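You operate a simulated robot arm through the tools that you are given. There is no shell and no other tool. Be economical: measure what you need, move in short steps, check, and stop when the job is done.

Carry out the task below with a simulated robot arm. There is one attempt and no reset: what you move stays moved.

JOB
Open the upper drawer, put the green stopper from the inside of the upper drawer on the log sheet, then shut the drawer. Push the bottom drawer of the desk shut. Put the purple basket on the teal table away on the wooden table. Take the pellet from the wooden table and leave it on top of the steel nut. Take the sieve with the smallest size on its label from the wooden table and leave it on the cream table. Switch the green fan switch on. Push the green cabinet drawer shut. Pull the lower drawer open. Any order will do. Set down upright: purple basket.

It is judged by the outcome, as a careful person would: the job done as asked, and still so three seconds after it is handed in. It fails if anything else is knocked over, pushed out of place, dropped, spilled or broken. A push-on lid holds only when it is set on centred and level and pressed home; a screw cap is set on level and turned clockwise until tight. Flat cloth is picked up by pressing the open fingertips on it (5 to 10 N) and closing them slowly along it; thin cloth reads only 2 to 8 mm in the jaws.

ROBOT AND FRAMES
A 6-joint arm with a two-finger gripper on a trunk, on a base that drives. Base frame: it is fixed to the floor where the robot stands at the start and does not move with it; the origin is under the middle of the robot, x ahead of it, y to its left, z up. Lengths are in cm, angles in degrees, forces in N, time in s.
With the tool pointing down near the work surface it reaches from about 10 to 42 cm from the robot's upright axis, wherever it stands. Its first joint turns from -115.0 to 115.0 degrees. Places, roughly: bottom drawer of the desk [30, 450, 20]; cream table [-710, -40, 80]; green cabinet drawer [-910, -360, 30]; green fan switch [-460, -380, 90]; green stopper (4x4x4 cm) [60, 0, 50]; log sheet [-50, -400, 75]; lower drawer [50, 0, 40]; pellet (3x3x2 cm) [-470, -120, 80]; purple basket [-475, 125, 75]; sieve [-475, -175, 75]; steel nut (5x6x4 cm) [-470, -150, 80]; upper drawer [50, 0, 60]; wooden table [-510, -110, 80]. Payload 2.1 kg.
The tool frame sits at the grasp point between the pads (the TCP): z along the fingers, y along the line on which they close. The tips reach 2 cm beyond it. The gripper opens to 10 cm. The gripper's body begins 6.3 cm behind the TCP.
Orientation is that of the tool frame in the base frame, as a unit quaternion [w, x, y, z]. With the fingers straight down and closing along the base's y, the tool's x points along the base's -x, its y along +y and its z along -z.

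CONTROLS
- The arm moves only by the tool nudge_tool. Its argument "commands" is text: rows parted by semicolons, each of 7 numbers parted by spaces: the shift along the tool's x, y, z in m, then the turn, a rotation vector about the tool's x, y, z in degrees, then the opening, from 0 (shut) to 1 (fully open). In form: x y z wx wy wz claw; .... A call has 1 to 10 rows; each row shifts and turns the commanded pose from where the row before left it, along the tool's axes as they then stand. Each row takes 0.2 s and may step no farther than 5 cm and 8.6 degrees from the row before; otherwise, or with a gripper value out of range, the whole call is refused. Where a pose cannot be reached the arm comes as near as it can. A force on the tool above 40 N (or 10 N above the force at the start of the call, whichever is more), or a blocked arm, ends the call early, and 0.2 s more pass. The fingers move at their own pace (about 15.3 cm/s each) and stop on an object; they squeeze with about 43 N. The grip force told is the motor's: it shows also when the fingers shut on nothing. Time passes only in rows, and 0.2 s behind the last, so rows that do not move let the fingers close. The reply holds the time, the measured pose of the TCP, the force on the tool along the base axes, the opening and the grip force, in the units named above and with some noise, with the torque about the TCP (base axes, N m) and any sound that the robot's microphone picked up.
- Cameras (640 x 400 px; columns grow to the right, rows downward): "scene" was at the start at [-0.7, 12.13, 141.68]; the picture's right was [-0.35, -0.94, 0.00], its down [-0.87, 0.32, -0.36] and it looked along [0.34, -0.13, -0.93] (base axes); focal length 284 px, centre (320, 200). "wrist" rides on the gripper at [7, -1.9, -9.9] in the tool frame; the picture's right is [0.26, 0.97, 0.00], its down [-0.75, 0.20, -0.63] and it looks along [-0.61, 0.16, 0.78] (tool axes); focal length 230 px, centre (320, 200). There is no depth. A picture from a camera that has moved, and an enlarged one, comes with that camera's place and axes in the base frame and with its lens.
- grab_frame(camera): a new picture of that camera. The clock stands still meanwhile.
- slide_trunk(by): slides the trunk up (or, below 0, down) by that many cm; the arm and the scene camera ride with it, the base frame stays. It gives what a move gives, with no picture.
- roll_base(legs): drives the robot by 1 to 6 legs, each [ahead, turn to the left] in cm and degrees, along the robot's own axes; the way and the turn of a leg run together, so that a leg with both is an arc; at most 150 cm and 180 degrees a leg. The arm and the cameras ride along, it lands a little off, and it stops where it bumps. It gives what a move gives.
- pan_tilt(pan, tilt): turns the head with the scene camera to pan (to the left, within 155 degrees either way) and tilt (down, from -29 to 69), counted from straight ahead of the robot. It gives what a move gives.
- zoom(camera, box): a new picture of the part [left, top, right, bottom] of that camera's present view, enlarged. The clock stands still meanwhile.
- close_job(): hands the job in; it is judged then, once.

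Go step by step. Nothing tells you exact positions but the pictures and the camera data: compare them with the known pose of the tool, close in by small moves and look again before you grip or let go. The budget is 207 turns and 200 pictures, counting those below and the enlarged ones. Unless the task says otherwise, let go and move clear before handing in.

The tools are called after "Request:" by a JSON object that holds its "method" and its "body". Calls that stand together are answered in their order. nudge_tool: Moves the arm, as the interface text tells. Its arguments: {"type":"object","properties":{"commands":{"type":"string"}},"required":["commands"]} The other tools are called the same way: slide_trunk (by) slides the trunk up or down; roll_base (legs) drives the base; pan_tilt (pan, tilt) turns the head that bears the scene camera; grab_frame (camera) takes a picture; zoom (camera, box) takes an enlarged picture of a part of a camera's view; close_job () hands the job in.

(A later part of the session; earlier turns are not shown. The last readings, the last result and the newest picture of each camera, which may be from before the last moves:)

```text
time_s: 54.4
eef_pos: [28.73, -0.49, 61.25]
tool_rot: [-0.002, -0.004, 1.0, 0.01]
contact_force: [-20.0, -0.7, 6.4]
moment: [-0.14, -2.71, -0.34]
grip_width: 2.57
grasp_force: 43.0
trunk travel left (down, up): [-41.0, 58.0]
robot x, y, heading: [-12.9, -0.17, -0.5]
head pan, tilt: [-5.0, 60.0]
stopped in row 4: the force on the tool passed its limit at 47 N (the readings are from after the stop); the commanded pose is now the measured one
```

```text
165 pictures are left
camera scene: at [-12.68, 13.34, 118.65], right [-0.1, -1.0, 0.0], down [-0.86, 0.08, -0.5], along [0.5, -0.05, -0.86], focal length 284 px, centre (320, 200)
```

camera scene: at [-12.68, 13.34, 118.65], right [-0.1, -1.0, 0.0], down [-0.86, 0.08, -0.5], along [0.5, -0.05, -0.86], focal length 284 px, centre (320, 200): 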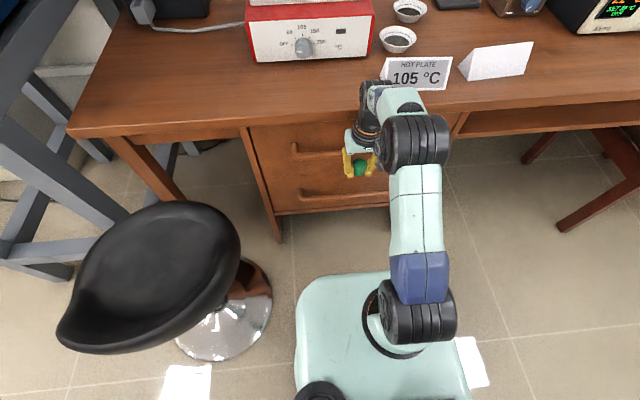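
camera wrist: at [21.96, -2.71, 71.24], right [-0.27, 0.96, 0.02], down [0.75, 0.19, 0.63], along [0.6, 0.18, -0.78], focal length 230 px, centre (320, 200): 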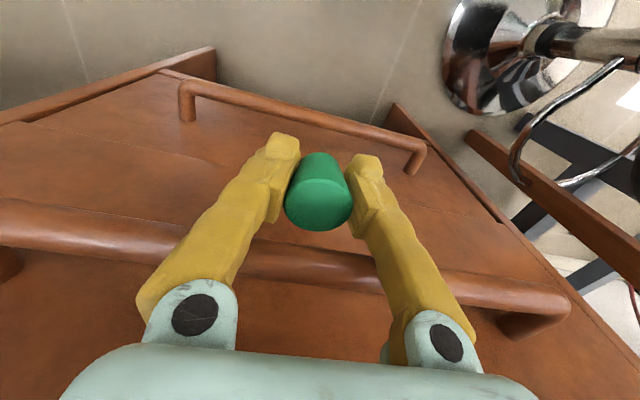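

The torque suggests the wrist touched the desk edge rather than the drawer being home. I back off and examine how far the drawer still stands out.

Request:
{"method": "nudge_tool", "body": {"commands": "0.03 0 0 0 0 0 0; 0.03 0 0 0 0 0 0"}}

Request:
{"method": "roll_base", "body": {"legs": [[-22, 0]]}}

Request:
{"method": "zoom", "body": {"camera": "scene", "box": [210, 30, 450, 180]}}

```text
time_s: 55.0
eef_pos: [23.21, -0.51, 61.17]
tool_rot: [-0.003, -0.004, 1.0, 0.01]
contact_force: [0.2, -0.4, -1.4]
moment: [-0.03, 0.03, -0.01]
grip_width: 2.58
grasp_force: 43.3
trunk travel left (down, up): [-41.0, 58.0]
robot x, y, heading: [-12.94, -0.33, -0.6]
head pan, tilt: [-5.0, 60.0]
```

```text
time_s: 56.7
eef_pos: [1.13, -0.35, 61.31]
tool_rot: [-0.003, -0.003, 1.0, 0.01]
contact_force: [0.2, -0.4, -0.1]
moment: [-0.01, -0.03, -0.02]
grip_width: 2.55
grasp_force: 43.5
trunk travel left (down, up): [-41.0, 58.0]
robot x, y, heading: [-34.9, 0.35, -0.7]
head pan, tilt: [-5.0, 60.0]
```

```text
2.67 times, centred on (330, 105) of scene
camera zoom: at [-34.23, 13.54, 118.62], right [-0.1, -1.0, 0.0], down [-0.86, 0.08, -0.5], along [0.5, -0.05, -0.87], focal length 759 px, centre (293, 453)
```

zoom: 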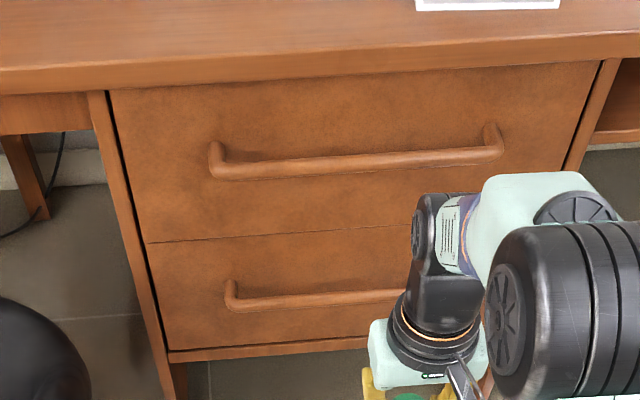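

It looks almost flush but maybe a few mm proud. I tilt the tool tips forward 20° so the wrist stays clear of the desk edge, and push once more.

Request:
{"method": "nudge_tool", "body": {"commands": "0 0 0 0 -7 0 0; 0 0 0 0 -7 0 0; 0 0 0 0 -7 0 0; 0 0 0 0 0 0 0"}}

Request:
{"method": "roll_base", "body": {"legs": [[25, 0.5]]}}

Request:
{"method": "grab_frame", "body": {"camera": "wrist"}}

```text
time_s: 57.7
eef_pos: [1.13, -0.34, 61.24]
tool_rot: [0.18, -0.002, 0.984, 0.011]
contact_force: [0.8, 0.0, -1.5]
moment: [-0.01, -0.02, 0.0]
grip_width: 2.57
grasp_force: 43.0
trunk travel left (down, up): [-41.0, 58.0]
robot x, y, heading: [-34.9, -0.01, -0.5]
head pan, tilt: [-5.0, 60.0]
```

```text
time_s: 59.5
eef_pos: [25.65, -0.21, 61.18]
tool_rot: [0.179, -0.006, 0.984, 0.012]
contact_force: [-0.9, 0.6, -0.8]
moment: [0.0, 0.04, 0.01]
grip_width: 2.56
grasp_force: 42.9
trunk travel left (down, up): [-41.0, 58.0]
robot x, y, heading: [-10.59, 0.19, -0.1]
head pan, tilt: [-5.0, 60.0]
```

```text
163 pictures are left
camera wrist: at [15.68, -2.38, 67.92], right [-0.26, 0.96, -0.07], down [0.48, 0.19, 0.86], along [0.84, 0.19, -0.51], focal length 230 px, centre (320, 200)
```

wrist: 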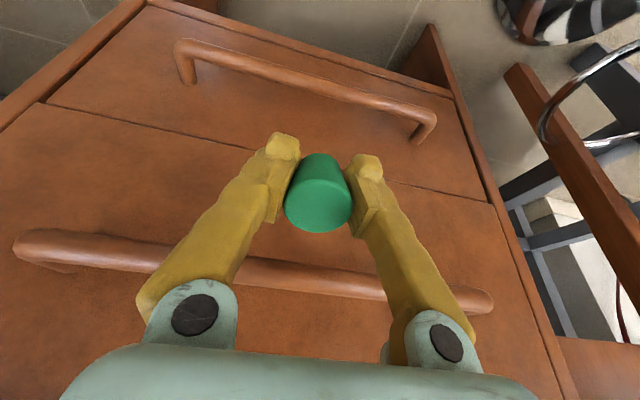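

Request:
{"method": "nudge_tool", "body": {"commands": "-0.0188 0 0.007 0 0 0 0; -0.0094 0 0.0035 0 0 0 0; -0.0047 0 0.0018 0 0 0 0; -0.0047 0 0.0018 0 0 0 0; -0.0047 0 0.0018 0 0 0 0; -0.0047 0 0.0018 0 0 0 0; -0.0047 0 0.0018 0 0 0 0"}}

Request:
{"method": "grab_frame", "body": {"camera": "wrist"}}

```text
time_s: 61.1
eef_pos: [30.96, -0.08, 61.12]
tool_rot: [0.177, -0.005, 0.984, 0.012]
contact_force: [-11.2, 0.7, -3.7]
moment: [0.1, -0.38, -0.35]
grip_width: 2.54
grasp_force: 43.4
trunk travel left (down, up): [-41.0, 58.0]
robot x, y, heading: [-10.3, 0.42, 0.1]
head pan, tilt: [-5.0, 60.0]
```

```text
162 pictures are left
camera wrist: at [20.99, -2.29, 67.91], right [-0.26, 0.96, -0.07], down [0.48, 0.19, 0.86], along [0.84, 0.19, -0.51], focal length 230 px, centre (320, 200)
```

wrist: 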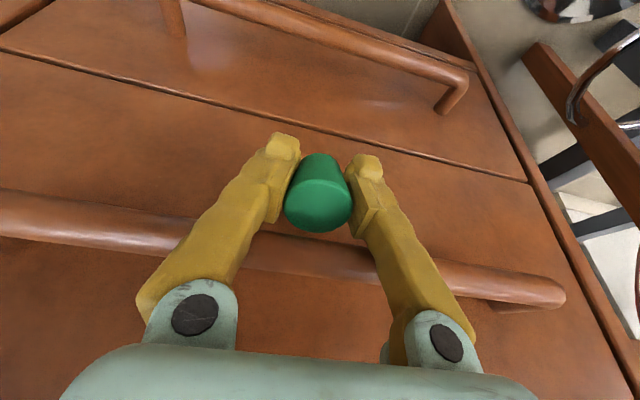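

Contact is now at the bar. I press a little harder to be sure it is home.

Request:
{"method": "nudge_tool", "body": {"commands": "-0.0047 0 0.0018 0 0 0 0; -0.0047 0 0.0018 0 0 0 0; -0.0047 0 0.0018 0 0 0 0"}}

```text
time_s: 61.6
eef_pos: [30.97, -0.15, 60.79]
tool_rot: [0.167, -0.004, 0.986, 0.012]
contact_force: [-11.4, 0.7, -6.1]
moment: [0.2, -0.44, -0.34]
grip_width: 2.54
grasp_force: 43.3
trunk travel left (down, up): [-41.0, 58.0]
robot x, y, heading: [-10.57, -0.18, 0.0]
head pan, tilt: [-5.0, 60.0]
stopped in row 2: the force on the tool passed its limit at 44 N (the readings are from after the stop); the commanded pose is now the measured one
```

Drawer is home. I back away, restore the tool, raise the trunk, and look toward the log sheet (at my right, y≈-400).

Request:
{"method": "nudge_tool", "body": {"commands": "0.03 0 0 0 0 0 0; 0.03 0 0 0 7 0 0; 0 0 0 0 7 0 0; 0 0 0 0 5 0 0"}}

Request:
{"method": "roll_base", "body": {"legs": [[-45, 0]]}}

Request:
{"method": "slide_trunk", "body": {"by": 30}}

Request:
{"method": "pan_tilt", "body": {"pan": -90, "tilt": 20}}

Request:
{"method": "grab_frame", "body": {"camera": "scene"}}

Request:
{"method": "pan_tilt", "body": {"pan": -150, "tilt": 20}}

Request:
{"method": "grab_frame", "body": {"camera": "scene"}}

Request:
{"method": "pan_tilt", "body": {"pan": 120, "tilt": 20}}

Request:
{"method": "grab_frame", "body": {"camera": "scene"}}

```text
time_s: 62.6
eef_pos: [25.52, -0.15, 58.72]
tool_rot: [0.005, -0.005, 1.0, 0.011]
contact_force: [0.1, 0.1, -0.2]
moment: [0.0, -0.01, -0.02]
grip_width: 2.49
grasp_force: 43.1
trunk travel left (down, up): [-41.0, 58.0]
robot x, y, heading: [-10.33, -0.5, -0.2]
head pan, tilt: [-5.0, 60.0]
```

```text
time_s: 65.3
eef_pos: [-19.16, -0.23, 58.76]
tool_rot: [0.006, -0.003, 1.0, 0.012]
contact_force: [-0.1, 0.8, -0.4]
moment: [0.02, -0.01, 0.0]
grip_width: 2.64
grasp_force: 42.8
trunk travel left (down, up): [-41.0, 58.0]
robot x, y, heading: [-55.19, -0.08, -0.7]
head pan, tilt: [-5.0, 60.0]
```

```text
time_s: 68.3
eef_pos: [-19.2, -0.1, 88.8]
tool_rot: [0.006, -0.003, 1.0, 0.012]
contact_force: [0.9, 0.1, -0.1]
moment: [-0.04, -0.01, 0.0]
grip_width: 2.66
grasp_force: 43.4
trunk travel left (down, up): [-71.0, 28.0]
robot x, y, heading: [-55.28, 0.13, -0.6]
head pan, tilt: [-5.0, 60.0]
```

```text
time_s: 69.9
eef_pos: [-19.25, -0.11, 88.87]
tool_rot: [0.006, -0.003, 1.0, 0.012]
contact_force: [-1.4, -0.1, -0.1]
moment: [0.03, -0.02, -0.01]
grip_width: 2.6
grasp_force: 42.8
trunk travel left (down, up): [-71.0, 28.0]
robot x, y, heading: [-55.1, 0.6, -0.8]
head pan, tilt: [-90.0, 20.0]
```

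```text
161 pictures are left
camera scene: at [-61.29, 5.01, 154.44], right [-1.0, 0.01, 0.0], down [0.0, 0.34, -0.94], along [-0.01, -0.94, -0.34], focal length 284 px, centre (320, 200)
```

scene: 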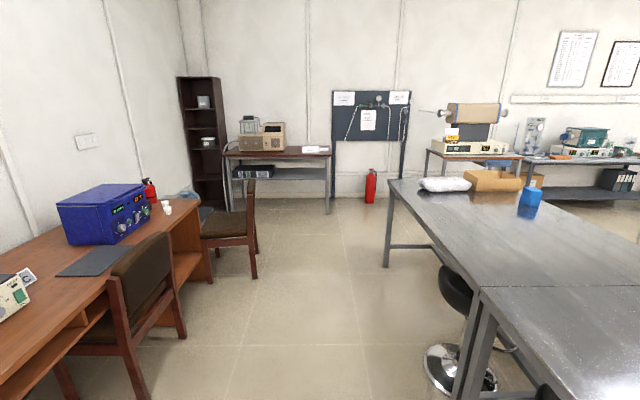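

```text
time_s: 71.2
eef_pos: [-19.46, -0.08, 88.78]
tool_rot: [0.006, -0.003, 1.0, 0.01]
contact_force: [0.2, -0.4, -0.3]
moment: [0.01, 0.03, 0.03]
grip_width: 2.66
grasp_force: 43.1
trunk travel left (down, up): [-71.0, 28.0]
robot x, y, heading: [-55.42, 0.27, -0.7]
head pan, tilt: [-150.0, 20.0]
```

```text
160 pictures are left
camera scene: at [-69.32, 9.75, 154.44], right [-0.49, 0.87, 0.0], down [0.3, 0.17, -0.94], along [-0.82, -0.46, -0.34], focal length 284 px, centre (320, 200)
```

scene: 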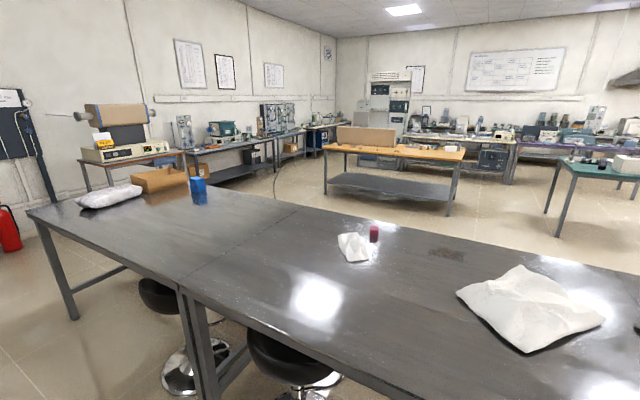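

```text
time_s: 74.9
eef_pos: [-19.17, -0.07, 88.87]
tool_rot: [0.006, -0.002, 1.0, 0.011]
contact_force: [-0.3, -0.3, -0.1]
moment: [0.02, 0.03, 0.02]
grip_width: 2.67
grasp_force: 43.3
trunk travel left (down, up): [-71.0, 28.0]
robot x, y, heading: [-55.07, -0.05, -0.4]
head pan, tilt: [120.0, 20.0]
```

```text
159 pictures are left
camera scene: at [-65.78, 22.45, 154.44], right [0.87, 0.49, 0.0], down [0.17, -0.3, -0.94], along [-0.46, 0.82, -0.34], focal length 284 px, centre (320, 200)
```

scene: 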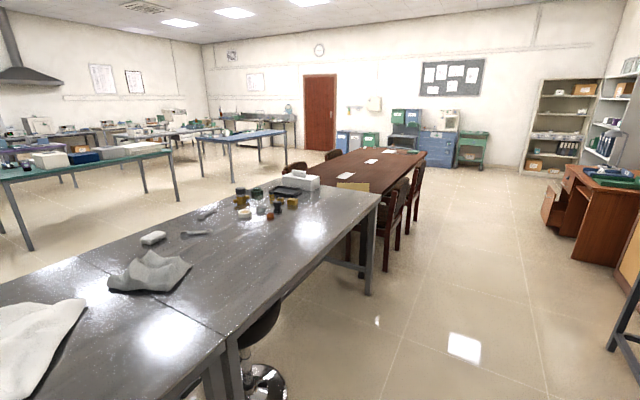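

The room is clear: the log sheet lies on the far table at y≈-400 (white paper near x≈-55). I turn right and drive down the aisle, then look again.

Request:
{"method": "roll_base", "body": {"legs": [[0, -89.5], [140, 0], [130, 0]]}}

Request:
{"method": "pan_tilt", "body": {"pan": 0, "tilt": 35}}

Request:
{"method": "grab_frame", "body": {"camera": "scene"}}

```text
time_s: 92.0
eef_pos: [-47.32, -311.07, 88.79]
tool_rot: [0.014, 0.692, 0.721, 0.004]
contact_force: [0.9, 0.2, -0.7]
moment: [0.01, 0.02, 0.01]
grip_width: 2.61
grasp_force: 43.0
trunk travel left (down, up): [-71.0, 28.0]
robot x, y, heading: [-48.31, -274.98, -88.3]
head pan, tilt: [120.0, 20.0]
```

```text
time_s: 94.0
eef_pos: [-47.45, -311.01, 88.82]
tool_rot: [0.012, 0.692, 0.722, 0.004]
contact_force: [-0.4, -0.3, 0.7]
moment: [0.0, 0.0, 0.0]
grip_width: 2.62
grasp_force: 43.4
trunk travel left (down, up): [-71.0, 28.0]
robot x, y, heading: [-48.58, -275.12, -88.4]
head pan, tilt: [0.0, 35.0]
```

```text
158 pictures are left
camera scene: at [-34.3, -277.32, 152.05], right [-1.0, -0.03, 0.0], down [-0.01, 0.57, -0.82], along [0.02, -0.82, -0.57], focal length 284 px, centre (320, 200)
```

scene: 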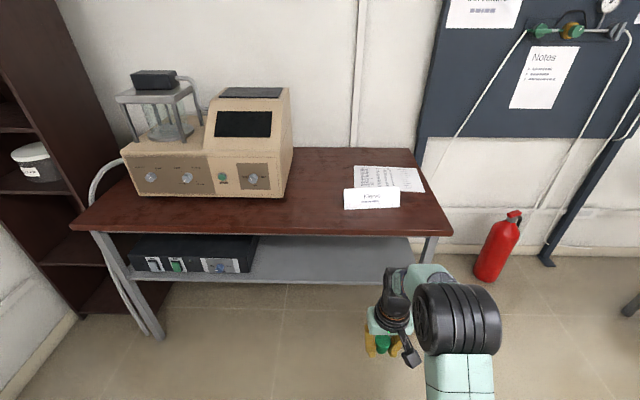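

The log sheet lies behind a small tent sign, near (-71,-402). I zoom in.

Request:
{"method": "zoom", "body": {"camera": "scene", "box": [320, 140, 460, 228]}}

```text
4.55 times, centred on (390, 184) of scene
camera zoom: at [-34.3, -277.32, 152.05], right [-1.0, -0.03, 0.0], down [-0.01, 0.57, -0.82], along [0.02, -0.82, -0.57], focal length 1293 px, centre (2, 273)
```

zoom: 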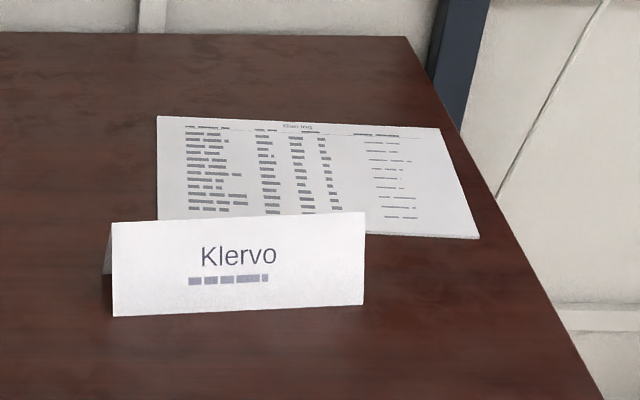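

The sheet lies about 45 cm in from the table's front edge, so the robot's plate must go over the table edge. I check the robot's own body first.

Request:
{"method": "pan_tilt", "body": {"pan": -60, "tilt": 69}}

Request:
{"method": "grab_frame", "body": {"camera": "scene"}}

```text
time_s: 95.3
eef_pos: [-47.35, -311.05, 88.84]
tool_rot: [0.012, 0.692, 0.722, 0.003]
contact_force: [0.6, 0.6, -0.5]
moment: [0.05, 0.0, 0.01]
grip_width: 2.63
grasp_force: 42.9
trunk travel left (down, up): [-71.0, 28.0]
robot x, y, heading: [-48.7, -275.29, -88.5]
head pan, tilt: [-60.0, 68.8]
```

```text
156 pictures are left
camera scene: at [-39.3, -271.45, 147.69], right [-0.52, 0.85, 0.0], down [0.79, 0.49, -0.36], along [-0.31, -0.19, -0.93], focal length 284 px, centre (320, 200)
```

scene: 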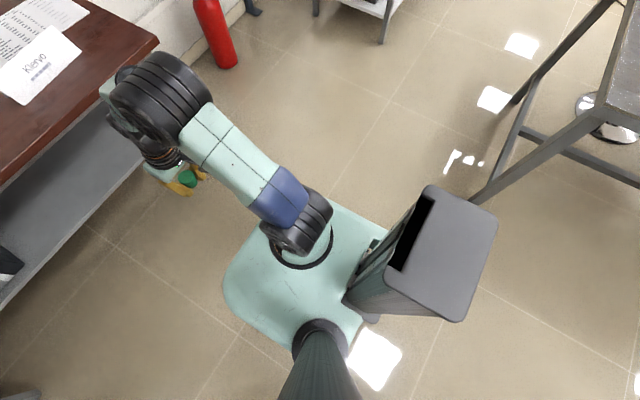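

The lift mast is behind; the plate overhangs, so it can go above the table. I raise the trunk 14 cm, turn 10° right and drive in.

Request:
{"method": "slide_trunk", "body": {"by": 14}}

Request:
{"method": "roll_base", "body": {"legs": [[0, -10], [75, 0]]}}

Request:
{"method": "pan_tilt", "body": {"pan": 0, "tilt": 60}}

Request:
{"method": "grab_frame", "body": {"camera": "scene"}}

Request:
{"method": "grab_frame", "body": {"camera": "wrist"}}

```text
time_s: 97.0
eef_pos: [-47.46, -311.01, 102.89]
tool_rot: [0.012, 0.692, 0.722, 0.004]
contact_force: [0.3, 0.3, -0.3]
moment: [0.0, 0.0, 0.0]
grip_width: 2.59
grasp_force: 43.0
trunk travel left (down, up): [-85.0, 14.0]
robot x, y, heading: [-47.91, -275.28, -88.5]
head pan, tilt: [-60.0, 68.8]
```

```text
time_s: 101.5
eef_pos: [-66.11, -380.07, 102.79]
tool_rot: [0.02, 0.761, 0.648, 0.009]
contact_force: [1.2, -0.2, -0.6]
moment: [0.02, 0.07, -0.02]
grip_width: 2.6
grasp_force: 43.0
trunk travel left (down, up): [-85.0, 14.0]
robot x, y, heading: [-56.48, -345.16, -99.3]
head pan, tilt: [-60.0, 68.8]
stopped in leg 2: the robot was blocked; the commanded pose is now the measured one
```

```text
time_s: 102.8
eef_pos: [-65.08, -380.34, 102.79]
tool_rot: [0.017, 0.76, 0.649, 0.007]
contact_force: [-1.3, -0.1, -0.7]
moment: [0.04, 0.02, -0.03]
grip_width: 2.56
grasp_force: 42.9
trunk travel left (down, up): [-85.0, 14.0]
robot x, y, heading: [-56.32, -345.55, -99.5]
head pan, tilt: [0.0, 60.0]
```

```text
155 pictures are left
camera scene: at [-42.8, -348.03, 162.63], right [-0.99, 0.16, 0.0], down [0.14, 0.85, -0.5], along [-0.08, -0.49, -0.87], focal length 284 px, centre (320, 200)
```

scene: 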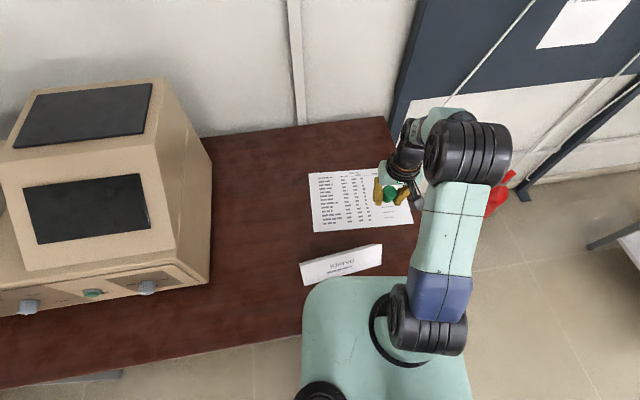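

```text
154 pictures are left
camera wrist: at [-66.12, -373.02, 112.53], right [0.99, 0.1, 0.03], down [0.06, -0.76, 0.64], along [0.09, -0.64, -0.76], focal length 230 px, centre (320, 200)
```

wrist: 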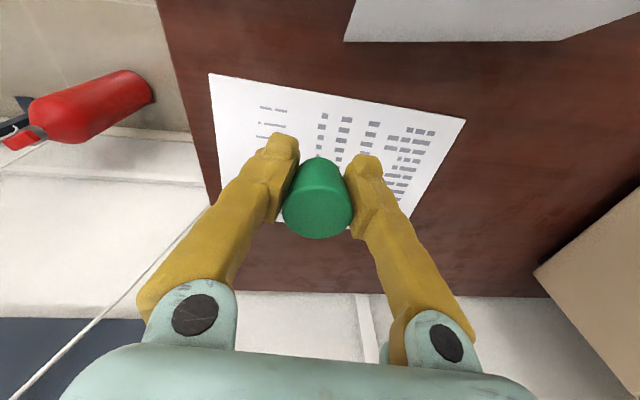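

Blocked by the table's lower shelf at 35 cm from the sheet's near edge (y≈-384). I'll square up to gain a few centimetres.

Request:
{"method": "roll_base", "body": {"legs": [[-4, 0], [0, 10], [9, 0]]}}

Request:
{"method": "grab_frame", "body": {"camera": "scene"}}

```text
time_s: 105.0
eef_pos: [-59.05, -383.64, 103.0]
tool_rot: [0.017, 0.715, 0.699, 0.006]
contact_force: [-0.1, -0.6, 0.5]
moment: [0.08, -0.03, 0.0]
grip_width: 2.59
grasp_force: 43.2
trunk travel left (down, up): [-85.0, 14.0]
robot x, y, heading: [-54.84, -347.55, -92.2]
head pan, tilt: [0.0, 60.0]
stopped in leg 3: the robot was blocked; the commanded pose is now the measured one
```

```text
153 pictures are left
camera scene: at [-40.87, -348.83, 162.63], right [-1.0, 0.04, 0.0], down [0.03, 0.87, -0.5], along [-0.02, -0.5, -0.87], focal length 284 px, centre (320, 200)
```

scene: 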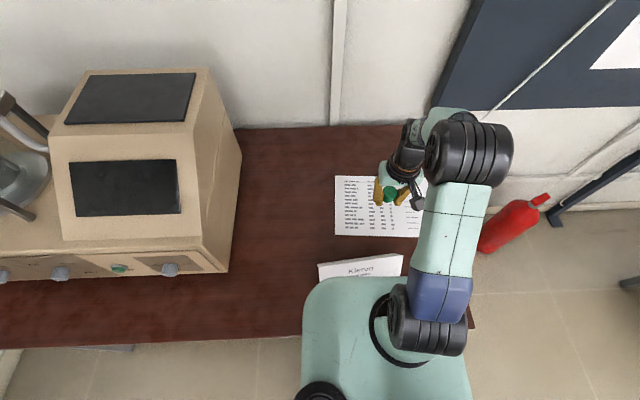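

Now the near edge of the sheet is about 5 cm beyond the gripper. I extend and lower to z≈86 over the sheet.

Request:
{"method": "nudge_tool", "body": {"commands": "-0.03 -0.005 0 0 0 0 0; -0.03 -0.005 0.03 0 0 0 0; 0 0 0.04 0 0 0 0; 0 0 0.04 0 0 0 0; 0 0 0.04 0 0 0 0; 0 0 0 0 0 0 0"}}

Request:
{"method": "grab_frame", "body": {"camera": "wrist"}}

Request:
{"method": "grab_frame", "body": {"camera": "scene"}}

```text
time_s: 106.4
eef_pos: [-59.5, -389.88, 87.86]
tool_rot: [0.016, 0.715, 0.699, 0.007]
contact_force: [0.5, 0.8, -0.2]
moment: [0.01, 0.01, 0.0]
grip_width: 2.6
grasp_force: 43.1
trunk travel left (down, up): [-85.0, 14.0]
robot x, y, heading: [-54.69, -347.78, -92.1]
head pan, tilt: [0.0, 60.0]
```

```text
152 pictures are left
camera wrist: at [-61.52, -382.69, 97.51], right [0.97, 0.24, 0.03], down [0.16, -0.75, 0.65], along [0.17, -0.62, -0.76], focal length 230 px, centre (320, 200)
```

wrist: 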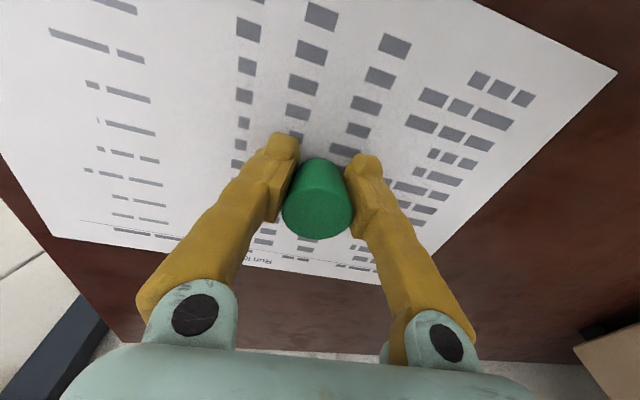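

```text
151 pictures are left
camera scene: at [-40.78, -348.76, 162.62], right [-1.0, 0.04, 0.0], down [0.03, 0.87, -0.5], along [-0.02, -0.5, -0.87], focal length 284 px, centre (320, 200)
```

scene: 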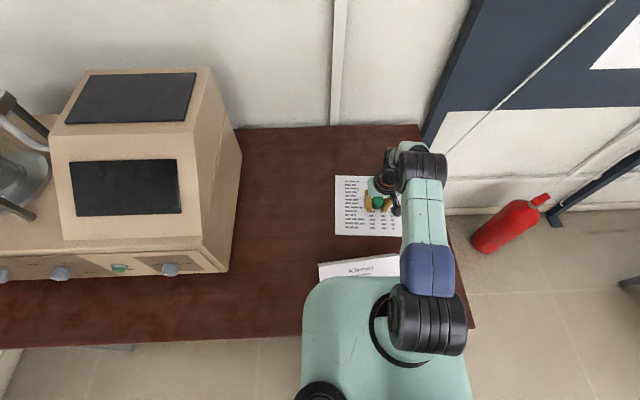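

The stopper is well over the sheet. I lower it gently until contact.

Request:
{"method": "nudge_tool", "body": {"commands": "0 0 0.03 0 0 0 0; 0 0 0.02 0 0 0 0; 0 0 0.01 0 0 0 0; 0 0 0.01 0 0 0 0; 0 0 0.005 0 0 0 0; 0 0 0.004 0 0 0 0"}}

Request:
{"method": "grab_frame", "body": {"camera": "wrist"}}

```text
time_s: 106.8
eef_pos: [-59.56, -389.56, 87.27]
tool_rot: [0.017, 0.715, 0.699, 0.004]
contact_force: [0.9, 9.0, 21.4]
moment: [0.23, 0.38, -0.12]
grip_width: 2.57
grasp_force: 43.1
trunk travel left (down, up): [-85.0, 14.0]
robot x, y, heading: [-54.83, -347.43, -92.0]
head pan, tilt: [0.0, 60.0]
stopped in row 1: the force on the tool passed its limit at 86 N (the readings are from after the stop); the commanded pose is now the measured one
```

```text
150 pictures are left
camera wrist: at [-61.49, -382.47, 96.98], right [0.97, 0.24, 0.03], down [0.16, -0.74, 0.65], along [0.17, -0.62, -0.76], focal length 230 px, centre (320, 200)
```

wrist: 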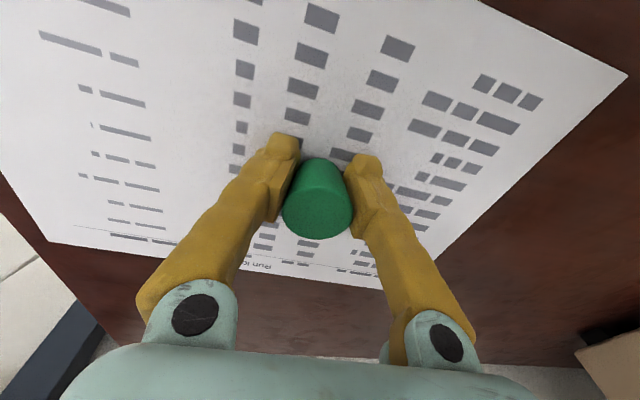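

The stopper is in contact (the table is at z≈85, and the stopper base sits mid-sheet). I ease the load, open, and rise.

Request:
{"method": "nudge_tool", "body": {"commands": "0 0 -0.001 0 0 0 0; 0 0 0 0 0 0 0"}}

Request:
{"method": "nudge_tool", "body": {"commands": "0 0 0 0 0 0 0.35; 0 0 0 0 0 0 0.6; 0 0 0 0 0 0 0.6; 0 0 -0.03 0 0 0 0.6; 0 0 -0.04 0 0 0 0.6; 0 0 -0.04 0 0 0 0.6"}}

Request:
{"method": "grab_frame", "body": {"camera": "wrist"}}

```text
time_s: 107.3
eef_pos: [-59.66, -389.81, 87.23]
tool_rot: [0.018, 0.715, 0.699, 0.005]
contact_force: [1.0, 4.9, 13.4]
moment: [0.12, 0.25, -0.07]
grip_width: 2.55
grasp_force: 42.9
trunk travel left (down, up): [-85.0, 14.0]
robot x, y, heading: [-54.9, -347.61, -92.1]
head pan, tilt: [0.0, 60.0]
```

```text
time_s: 108.8
eef_pos: [-60.0, -389.87, 98.26]
tool_rot: [0.017, 0.715, 0.699, 0.007]
contact_force: [-0.5, -0.1, -0.1]
moment: [-0.02, -0.01, 0.03]
grip_width: 6.02
grasp_force: 0.0
trunk travel left (down, up): [-85.0, 14.0]
robot x, y, heading: [-54.82, -347.58, -92.2]
head pan, tilt: [0.0, 60.0]
```

```text
149 pictures are left
camera wrist: at [-62.01, -382.66, 107.95], right [0.97, 0.24, 0.03], down [0.16, -0.75, 0.65], along [0.17, -0.62, -0.76], focal length 230 px, centre (320, 200)
```

wrist: 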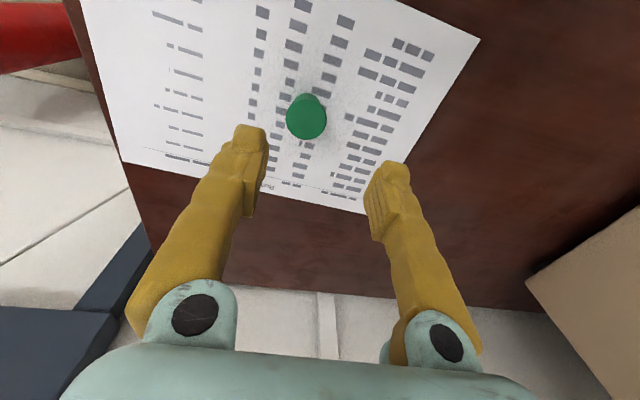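

The stopper stands on the log sheet. I back out, turn to face -x along the wall benches, and look for the fan switch.

Request:
{"method": "roll_base", "body": {"legs": [[-45, 0], [0, -88]]}}

Request:
{"method": "pan_tilt", "body": {"pan": 0, "tilt": 15}}

Request:
{"method": "grab_frame", "body": {"camera": "scene"}}

```text
time_s: 115.2
eef_pos: [-95.4, -299.73, 98.28]
tool_rot: [0.016, 1.0, 0.013, -0.006]
contact_force: [-0.4, -0.5, 0.2]
moment: [-0.02, 0.0, 0.01]
grip_width: 6.0
grasp_force: 0.1
trunk travel left (down, up): [-85.0, 14.0]
robot x, y, heading: [-53.15, -303.08, -179.7]
head pan, tilt: [0.0, 60.0]
```

```text
time_s: 116.3
eef_pos: [-95.4, -299.6, 98.29]
tool_rot: [0.016, 1.0, 0.012, -0.007]
contact_force: [0.0, 0.1, 0.1]
moment: [-0.02, -0.05, 0.0]
grip_width: 6.0
grasp_force: 0.0
trunk travel left (down, up): [-85.0, 14.0]
robot x, y, heading: [-53.21, -302.91, -179.4]
head pan, tilt: [0.0, 15.0]
```

```text
148 pictures are left
camera scene: at [-56.25, -316.79, 169.24], right [-0.01, 1.0, 0.0], down [0.26, 0.0, -0.97], along [-0.97, -0.01, -0.26], focal length 284 px, centre (320, 200)
```

scene: 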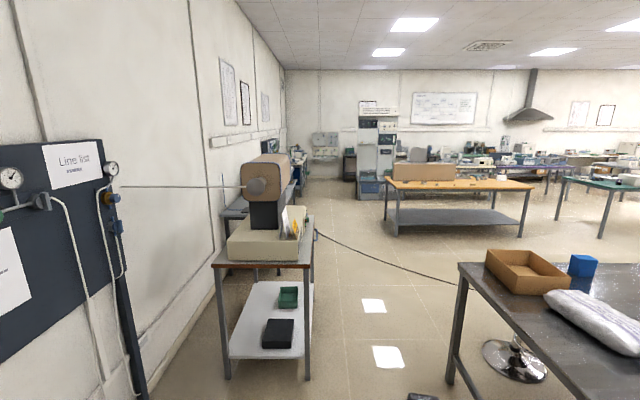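

A dark cable seems to cross the aisle. I zoom in on it and on the benches ahead.

Request:
{"method": "zoom", "body": {"camera": "scene", "box": [220, 120, 540, 320]}}

Request:
{"method": "pan_tilt", "body": {"pan": 0, "tilt": 45}}

Request:
{"method": "grab_frame", "body": {"camera": "scene"}}

```text
2.00 times, centred on (380, 220) of scene
camera zoom: at [-56.25, -316.79, 169.24], right [-0.01, 1.0, 0.0], down [0.26, 0.0, -0.97], along [-0.97, -0.01, -0.26], focal length 569 px, centre (200, 160)
```

zoom: 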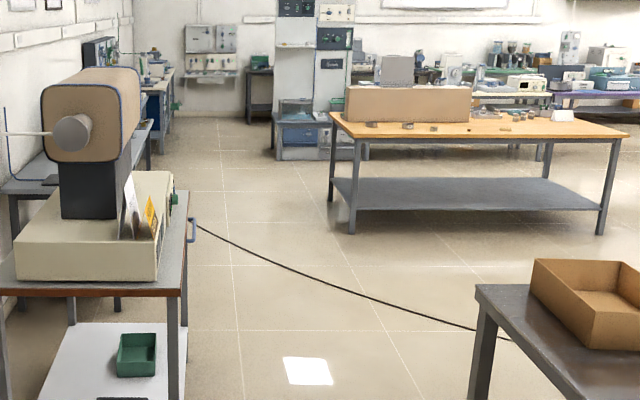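

```text
time_s: 117.2
eef_pos: [-95.44, -299.73, 98.28]
tool_rot: [0.015, 1.0, 0.013, -0.005]
contact_force: [-0.4, -0.3, 0.1]
moment: [0.0, 0.0, 0.01]
grip_width: 6.02
grasp_force: 0.2
trunk travel left (down, up): [-85.0, 14.0]
robot x, y, heading: [-53.18, -303.33, -179.3]
head pan, tilt: [0.0, 45.0]
```

```text
146 pictures are left
camera scene: at [-55.01, -316.77, 164.58], right [-0.01, 1.0, 0.0], down [0.71, 0.01, -0.71], along [-0.71, -0.01, -0.71], focal length 284 px, centre (320, 200)
```

scene: 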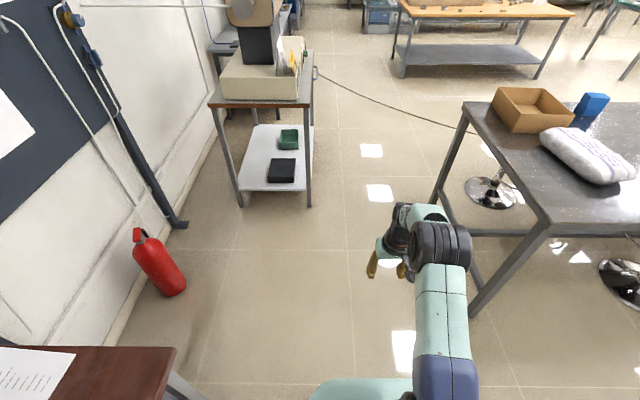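

The cable lies on the floor further ahead, beyond x≈-330. I drive through the middle of the aisle (y≈-280) to x≈-390 and look again.

Request:
{"method": "roll_base", "body": {"legs": [[0, -13.5], [100, 0], [0, 13.5], [140, 0], [90, 0]]}}

Request:
{"method": "pan_tilt", "body": {"pan": 30, "tilt": 25}}

Request:
{"method": "grab_frame", "body": {"camera": "scene"}}

Request:
{"method": "pan_tilt", "body": {"pan": -10, "tilt": 35}}

Request:
{"method": "grab_frame", "body": {"camera": "scene"}}

```text
time_s: 135.0
eef_pos: [-422.59, -280.77, 98.23]
tool_rot: [0.017, 1.0, 0.011, -0.007]
contact_force: [-0.8, 0.9, -0.3]
moment: [-0.03, 0.03, 0.04]
grip_width: 6.0
grasp_force: 0.1
trunk travel left (down, up): [-85.0, 14.0]
robot x, y, heading: [-380.31, -284.11, -179.8]
head pan, tilt: [0.0, 45.0]
```

```text
time_s: 135.9
eef_pos: [-422.63, -280.69, 98.24]
tool_rot: [0.016, 1.0, 0.011, -0.006]
contact_force: [0.6, 0.2, 0.0]
moment: [0.01, -0.01, -0.02]
grip_width: 5.99
grasp_force: 0.1
trunk travel left (down, up): [-85.0, 14.0]
robot x, y, heading: [-380.29, -283.85, -179.7]
head pan, tilt: [30.0, 25.0]
```

```text
145 pictures are left
camera scene: at [-382.08, -302.59, 167.63], right [-0.5, 0.86, 0.0], down [0.37, 0.21, -0.91], along [-0.78, -0.46, -0.42], focal length 284 px, centre (320, 200)
```

scene: 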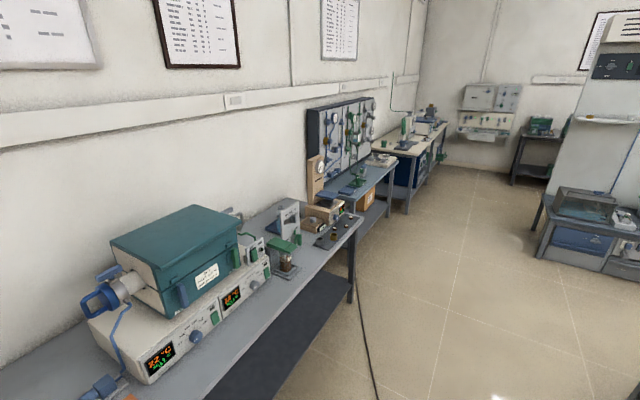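

```text
time_s: 137.0
eef_pos: [-422.53, -280.7, 98.2]
tool_rot: [0.016, 1.0, 0.011, -0.007]
contact_force: [-0.3, 0.9, 0.0]
moment: [-0.03, 0.0, -0.01]
grip_width: 6.01
grasp_force: 0.0
trunk travel left (down, up): [-85.0, 14.0]
robot x, y, heading: [-380.08, -283.77, -179.7]
head pan, tilt: [-10.0, 35.0]
```

```text
144 pictures are left
camera scene: at [-382.81, -296.5, 166.05], right [0.17, 0.99, 0.0], down [0.57, -0.1, -0.82], along [-0.81, 0.14, -0.57], focal length 284 px, centre (320, 200)
```

scene: 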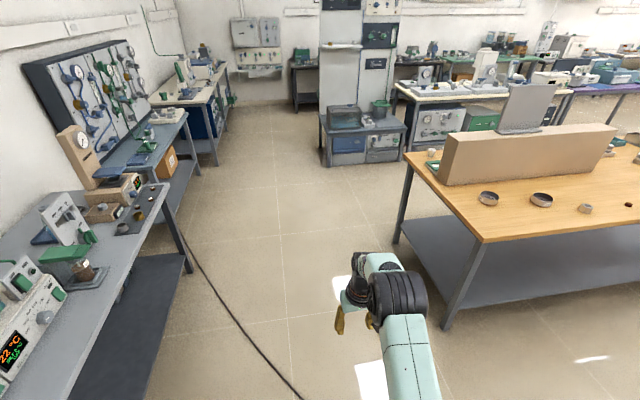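

I zoom in on the bench with the green switches to find the fan switch.

Request:
{"method": "pan_tilt", "body": {"pan": 30, "tilt": 25}}

Request:
{"method": "zoom", "body": {"camera": "scene", "box": [60, 190, 380, 390]}}

Request:
{"method": "zoom", "body": {"camera": "scene", "box": [190, 220, 310, 295]}}

```text
time_s: 138.1
eef_pos: [-422.55, -280.75, 98.23]
tool_rot: [0.016, 1.0, 0.011, -0.008]
contact_force: [0.3, 0.2, 0.6]
moment: [-0.04, 0.02, 0.03]
grip_width: 6.02
grasp_force: 0.0
trunk travel left (down, up): [-85.0, 14.0]
robot x, y, heading: [-380.11, -284.02, -179.8]
head pan, tilt: [30.0, 25.0]
```

```text
2.00 times, centred on (220, 290) of scene
camera zoom: at [-382.09, -302.59, 167.63], right [-0.5, 0.86, 0.0], down [0.37, 0.21, -0.91], along [-0.78, -0.46, -0.42], focal length 569 px, centre (520, 20)
```

zoom: 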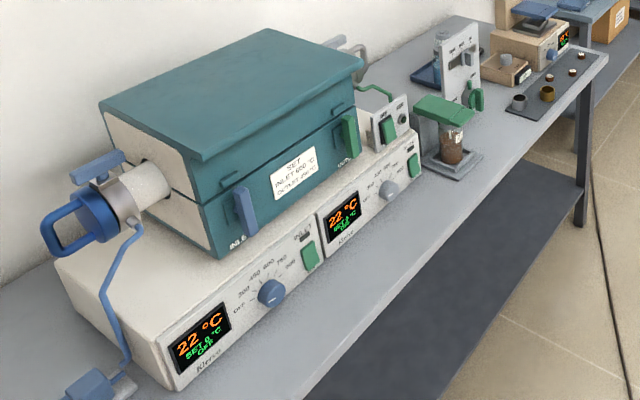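

```text
5.33 times, centred on (250, 258) of scene
camera zoom: at [-382.09, -302.59, 167.63], right [-0.5, 0.86, 0.0], down [0.37, 0.21, -0.91], along [-0.78, -0.46, -0.42], focal length 1518 px, centre (693, -107)
```

zoom: 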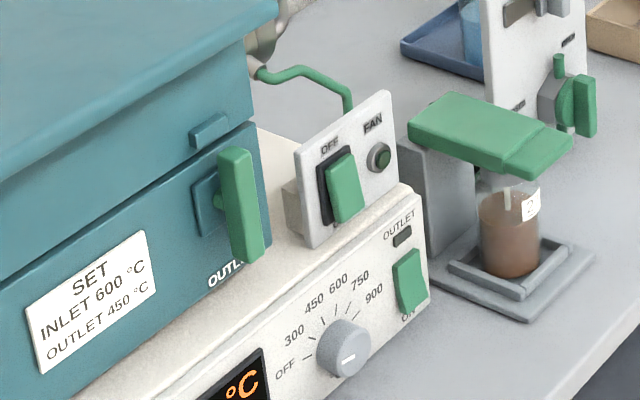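

The fan switch is the green rocker under "OFF" on the small panel at about (-457,-380,92). I retract the arm so it clears the furnace, then pull up in front of it, staying on this side of the floor cable.

Request:
{"method": "nudge_tool", "body": {"commands": "0.04 0 0 0 0 0 0; 0.04 0 0 0 0 0 0; 0.04 0 0 0 0 0 0; 0.04 0 0 0 0 0 0"}}

Request:
{"method": "roll_base", "body": {"legs": [[0, 40], [80, 0], [0, 50]]}}

Request:
{"method": "pan_tilt", "body": {"pan": 0, "tilt": 50}}

Request:
{"method": "grab_frame", "body": {"camera": "scene"}}

```text
time_s: 139.1
eef_pos: [-406.25, -280.2, 98.08]
tool_rot: [0.016, 1.0, 0.01, -0.009]
contact_force: [0.6, 0.2, 0.4]
moment: [0.03, 0.03, -0.02]
grip_width: 0.01
grasp_force: 30.0
trunk travel left (down, up): [-85.0, 14.0]
robot x, y, heading: [-380.69, -284.05, -179.7]
head pan, tilt: [30.0, 25.0]
```

```text
time_s: 147.4
eef_pos: [-446.03, -360.5, 98.05]
tool_rot: [0.016, 0.705, 0.709, 0.006]
contact_force: [0.6, -1.0, 0.5]
moment: [-0.05, 0.02, -0.01]
grip_width: 0.02
grasp_force: 29.4
trunk travel left (down, up): [-85.0, 14.0]
robot x, y, heading: [-441.8, -334.26, -90.7]
head pan, tilt: [30.0, 25.0]
```

```text
time_s: 148.4
eef_pos: [-445.95, -360.45, 98.06]
tool_rot: [0.015, 0.706, 0.708, 0.007]
contact_force: [0.2, -0.3, 0.3]
moment: [0.01, -0.02, 0.0]
grip_width: 0.0
grasp_force: 29.7
trunk travel left (down, up): [-85.0, 14.0]
robot x, y, heading: [-441.6, -334.28, -90.8]
head pan, tilt: [0.0, 50.0]
```

```text
141 pictures are left
camera scene: at [-427.53, -336.12, 163.88], right [-1.0, 0.01, 0.0], down [0.01, 0.77, -0.64], along [-0.01, -0.64, -0.77], focal length 284 px, centre (320, 200)
```

scene: 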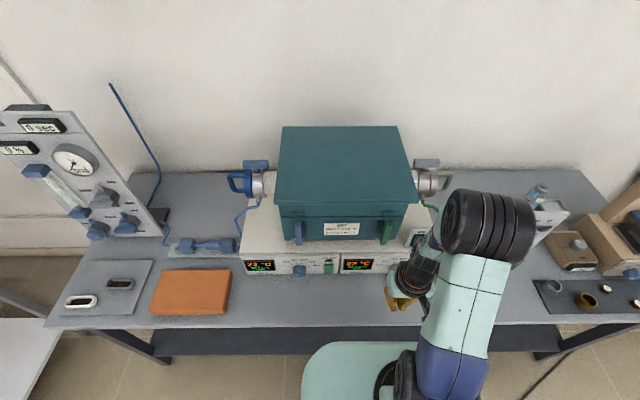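

Request:
{"method": "grab_frame", "body": {"camera": "wrist"}}

Request:
{"method": "zoom", "body": {"camera": "scene", "box": [340, 190, 500, 290]}}

```text
140 pictures are left
camera wrist: at [-448.09, -353.34, 107.74], right [0.96, 0.26, 0.03], down [0.18, -0.74, 0.65], along [0.19, -0.62, -0.76], focal length 230 px, centre (320, 200)
```

wrist: 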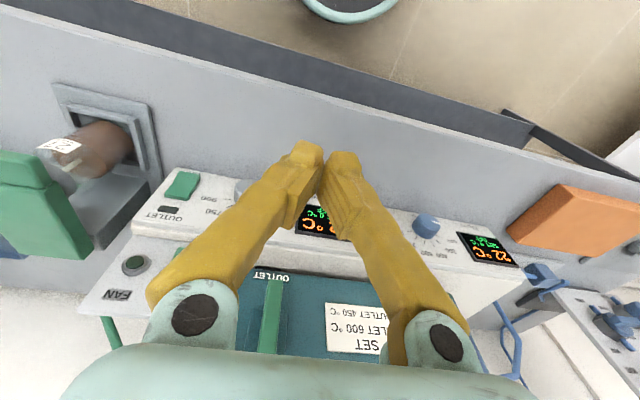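

```text
4.00 times, centred on (420, 240) of scene
camera zoom: at [-427.53, -336.12, 163.88], right [-1.0, 0.01, 0.0], down [0.01, 0.77, -0.64], along [-0.01, -0.64, -0.77], focal length 1138 px, centre (-80, 40)
```

zoom: 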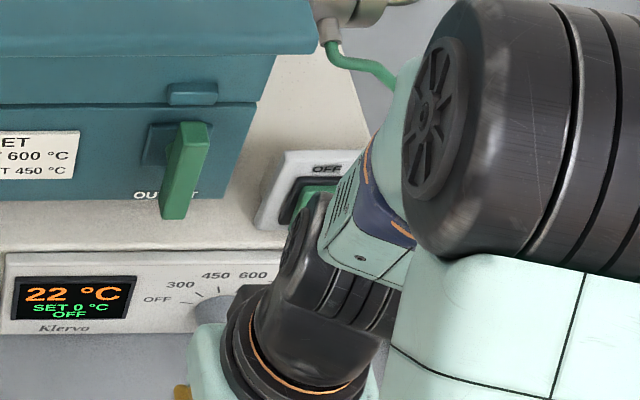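

The rocker is at about x=-457, y=-378, spanning z≈92–97; its lower half must be pressed. I pitch the tool tips forward 35°, align, and look.

Request:
{"method": "nudge_tool", "body": {"commands": "0 -0.022 0 0 -7 0 0; 0 -0.022 0 0 -7 0 0; 0 -0.022 0 0 -7 0 0; 0 -0.022 0 0 -7 0 0; 0 -0.022 0 0 -7 0 0; -0.015 0 0.025 0 0 0 0; -0.015 0 0.025 0 0 0 0; 0 0 0 0 0 0 0"}}

Request:
{"method": "grab_frame", "body": {"camera": "wrist"}}

Request:
{"method": "zoom", "body": {"camera": "scene", "box": [340, 180, 500, 280]}}

```text
time_s: 149.2
eef_pos: [-447.47, -360.62, 97.91]
tool_rot: [0.101, 0.703, 0.704, -0.024]
contact_force: [-0.9, -2.5, -1.0]
moment: [0.1, -0.1, 0.21]
grip_width: 0.0
grasp_force: 29.3
out of reach, approached as far as the arm can: row 1, 2, 3, 4
trunk travel left (down, up): [-85.0, 14.0]
robot x, y, heading: [-441.71, -334.56, -90.5]
head pan, tilt: [0.0, 50.0]
stopped in row 4: the force on the tool passed its limit at 57 N (the readings are from after the stop); the commanded pose is now the measured one
```

```text
138 pictures are left
camera wrist: at [-450.29, -352.1, 106.12], right [0.96, 0.26, 0.06], down [0.12, -0.62, 0.77], along [0.24, -0.74, -0.63], focal length 230 px, centre (320, 200)
```

wrist: 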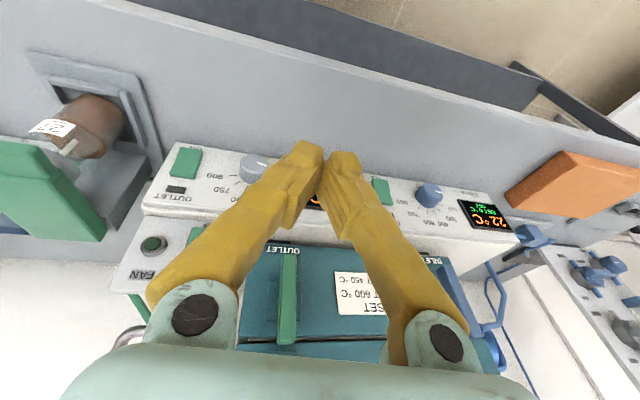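

```text
4.00 times, centred on (420, 230) of scene
camera zoom: at [-427.65, -336.1, 163.89], right [-1.0, 0.01, 0.0], down [0.01, 0.77, -0.64], along [-0.01, -0.64, -0.77], focal length 1138 px, centre (-80, 80)
```

zoom: 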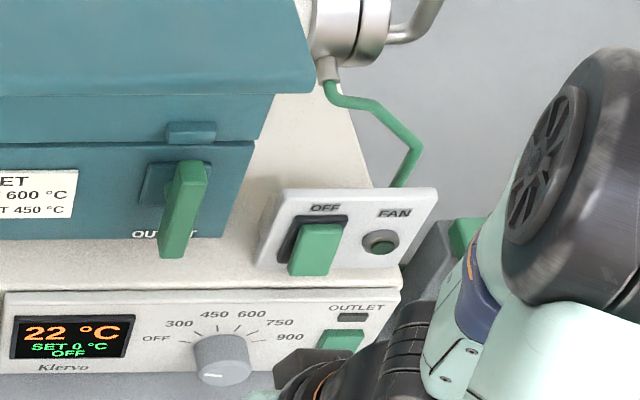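

The arm was folded too tightly for that pitch. I first straighten, shift sideways and forward (still clear of the panel), then pitch.

Request:
{"method": "nudge_tool", "body": {"commands": "0 -0.03 0 6.3 0 0 0; -0.02 -0.03 0 0 0 0 0; -0.03 -0.025 0 0 0 0 0; -0.03 0 0 0 0 0 0; 0 0 0 0 0 0 0"}}

Request:
{"method": "nudge_tool", "body": {"commands": "0 0 0 0 -6 0 0; 0 0 0 0 -6 0 0; 0 0 0 0 -6 0 0; 0 0 0 0 -4 0 0; 0 0 0 0 0 0 0"}}

Request:
{"method": "grab_frame", "body": {"camera": "wrist"}}

Request:
{"method": "grab_frame", "body": {"camera": "scene"}}

```text
time_s: 150.4
eef_pos: [-454.53, -367.93, 99.14]
tool_rot: [0.062, 0.708, 0.701, -0.065]
contact_force: [0.2, 0.2, 0.2]
moment: [0.01, 0.01, 0.02]
grip_width: 0.0
grasp_force: 29.7
out of reach, approached as far as the arm can: row 2
trunk travel left (down, up): [-85.0, 14.0]
robot x, y, heading: [-441.37, -334.63, -90.6]
head pan, tilt: [0.0, 50.0]
```

```text
time_s: 151.6
eef_pos: [-453.28, -368.08, 98.82]
tool_rot: [0.172, 0.691, 0.687, -0.141]
contact_force: [1.1, -0.2, 0.5]
moment: [-0.03, -0.02, 0.02]
grip_width: 0.0
grasp_force: 29.3
out of reach, approached as far as the arm can: row 2, 3, 4
trunk travel left (down, up): [-85.0, 14.0]
robot x, y, heading: [-441.39, -334.19, -91.1]
head pan, tilt: [0.0, 50.0]
```

```text
136 pictures are left
camera wrist: at [-455.43, -357.46, 104.61], right [0.97, 0.24, -0.07], down [0.16, -0.4, 0.9], along [0.19, -0.88, -0.43], focal length 230 px, centre (320, 200)
```

wrist: 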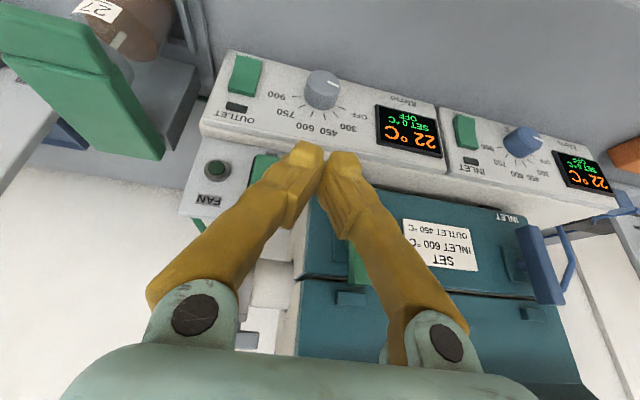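

```text
135 pictures are left
camera scene: at [-427.55, -336.15, 163.88], right [-1.0, 0.01, 0.0], down [0.01, 0.77, -0.64], along [-0.01, -0.64, -0.77], focal length 284 px, centre (320, 200)
```

scene: 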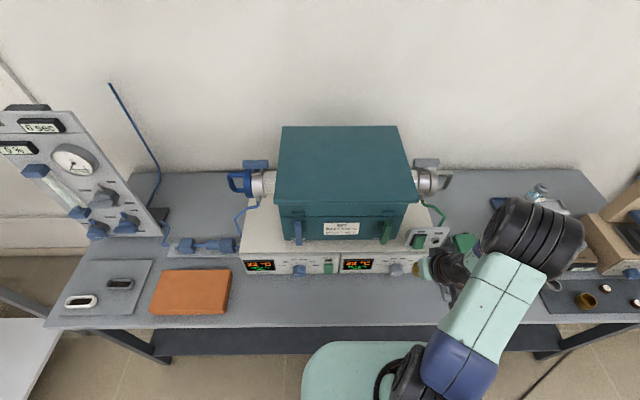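

Request:
{"method": "nudge_tool", "body": {"commands": "-0.011 -0.017 0.024 0 0 0 0; -0.011 -0.017 0.024 0 0 0 0; -0.01 0 0.024 0 0 0 0; 0 0 0 0 0 0 0"}}

Request:
{"method": "grab_frame", "body": {"camera": "wrist"}}

Request:
{"method": "zoom", "body": {"camera": "scene", "box": [340, 180, 500, 280]}}

```text
time_s: 152.6
eef_pos: [-456.48, -373.98, 93.43]
tool_rot: [0.172, 0.691, 0.688, -0.141]
contact_force: [0.2, 0.5, -0.2]
moment: [-0.04, 0.0, 0.04]
grip_width: 0.0
grasp_force: 29.5
trunk travel left (down, up): [-85.0, 14.0]
robot x, y, heading: [-441.81, -334.71, -90.8]
head pan, tilt: [0.0, 50.0]
```

```text
134 pictures are left
camera wrist: at [-458.5, -363.43, 99.25], right [0.97, 0.24, -0.07], down [0.16, -0.4, 0.9], along [0.19, -0.88, -0.43], focal length 230 px, centre (320, 200)
```

wrist: 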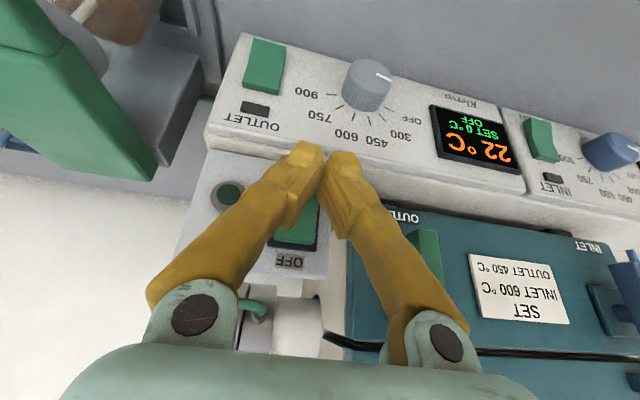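

```text
4.00 times, centred on (420, 230) of scene
camera zoom: at [-427.56, -336.1, 163.88], right [-1.0, 0.01, 0.0], down [0.01, 0.77, -0.64], along [-0.01, -0.64, -0.77], focal length 1138 px, centre (-80, 80)
```

zoom: 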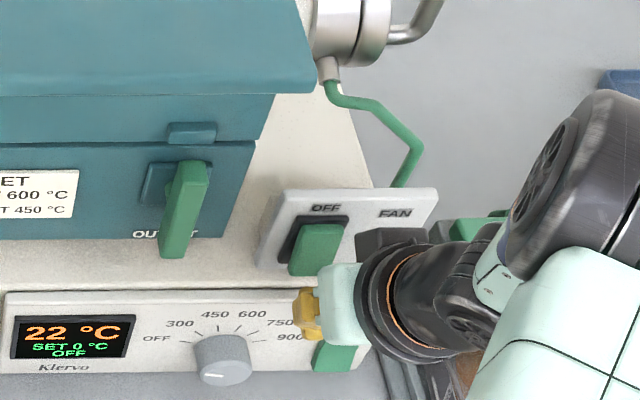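

Tip is lined up with the rocker's lower half. I press forward in small steps.

Request:
{"method": "nudge_tool", "body": {"commands": "-0.0045 0 0.0022 0 0 0 0; -0.0045 0 0.0022 0 0 0 0; -0.0045 0 0.0022 0 0 0 0; -0.0045 0 0.0022 0 0 0 0"}}

Request:
{"method": "zoom", "body": {"camera": "scene", "box": [340, 180, 500, 280]}}

```text
time_s: 153.6
eef_pos: [-456.31, -375.98, 93.39]
tool_rot: [0.173, 0.691, 0.688, -0.141]
contact_force: [0.1, -0.2, -0.2]
moment: [0.02, -0.02, -0.02]
grip_width: 0.01
grasp_force: 29.7
trunk travel left (down, up): [-85.0, 14.0]
robot x, y, heading: [-441.57, -334.54, -90.7]
head pan, tilt: [0.0, 50.0]
```

```text
4.00 times, centred on (420, 230) of scene
camera zoom: at [-427.55, -336.17, 163.88], right [-1.0, 0.01, 0.0], down [0.01, 0.77, -0.64], along [-0.01, -0.64, -0.77], focal length 1138 px, centre (-80, 80)
```

zoom: 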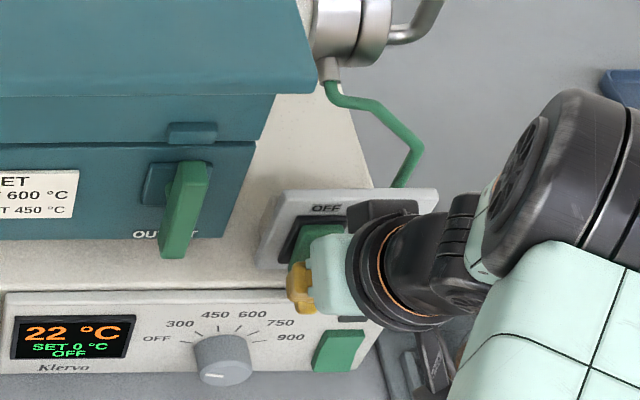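

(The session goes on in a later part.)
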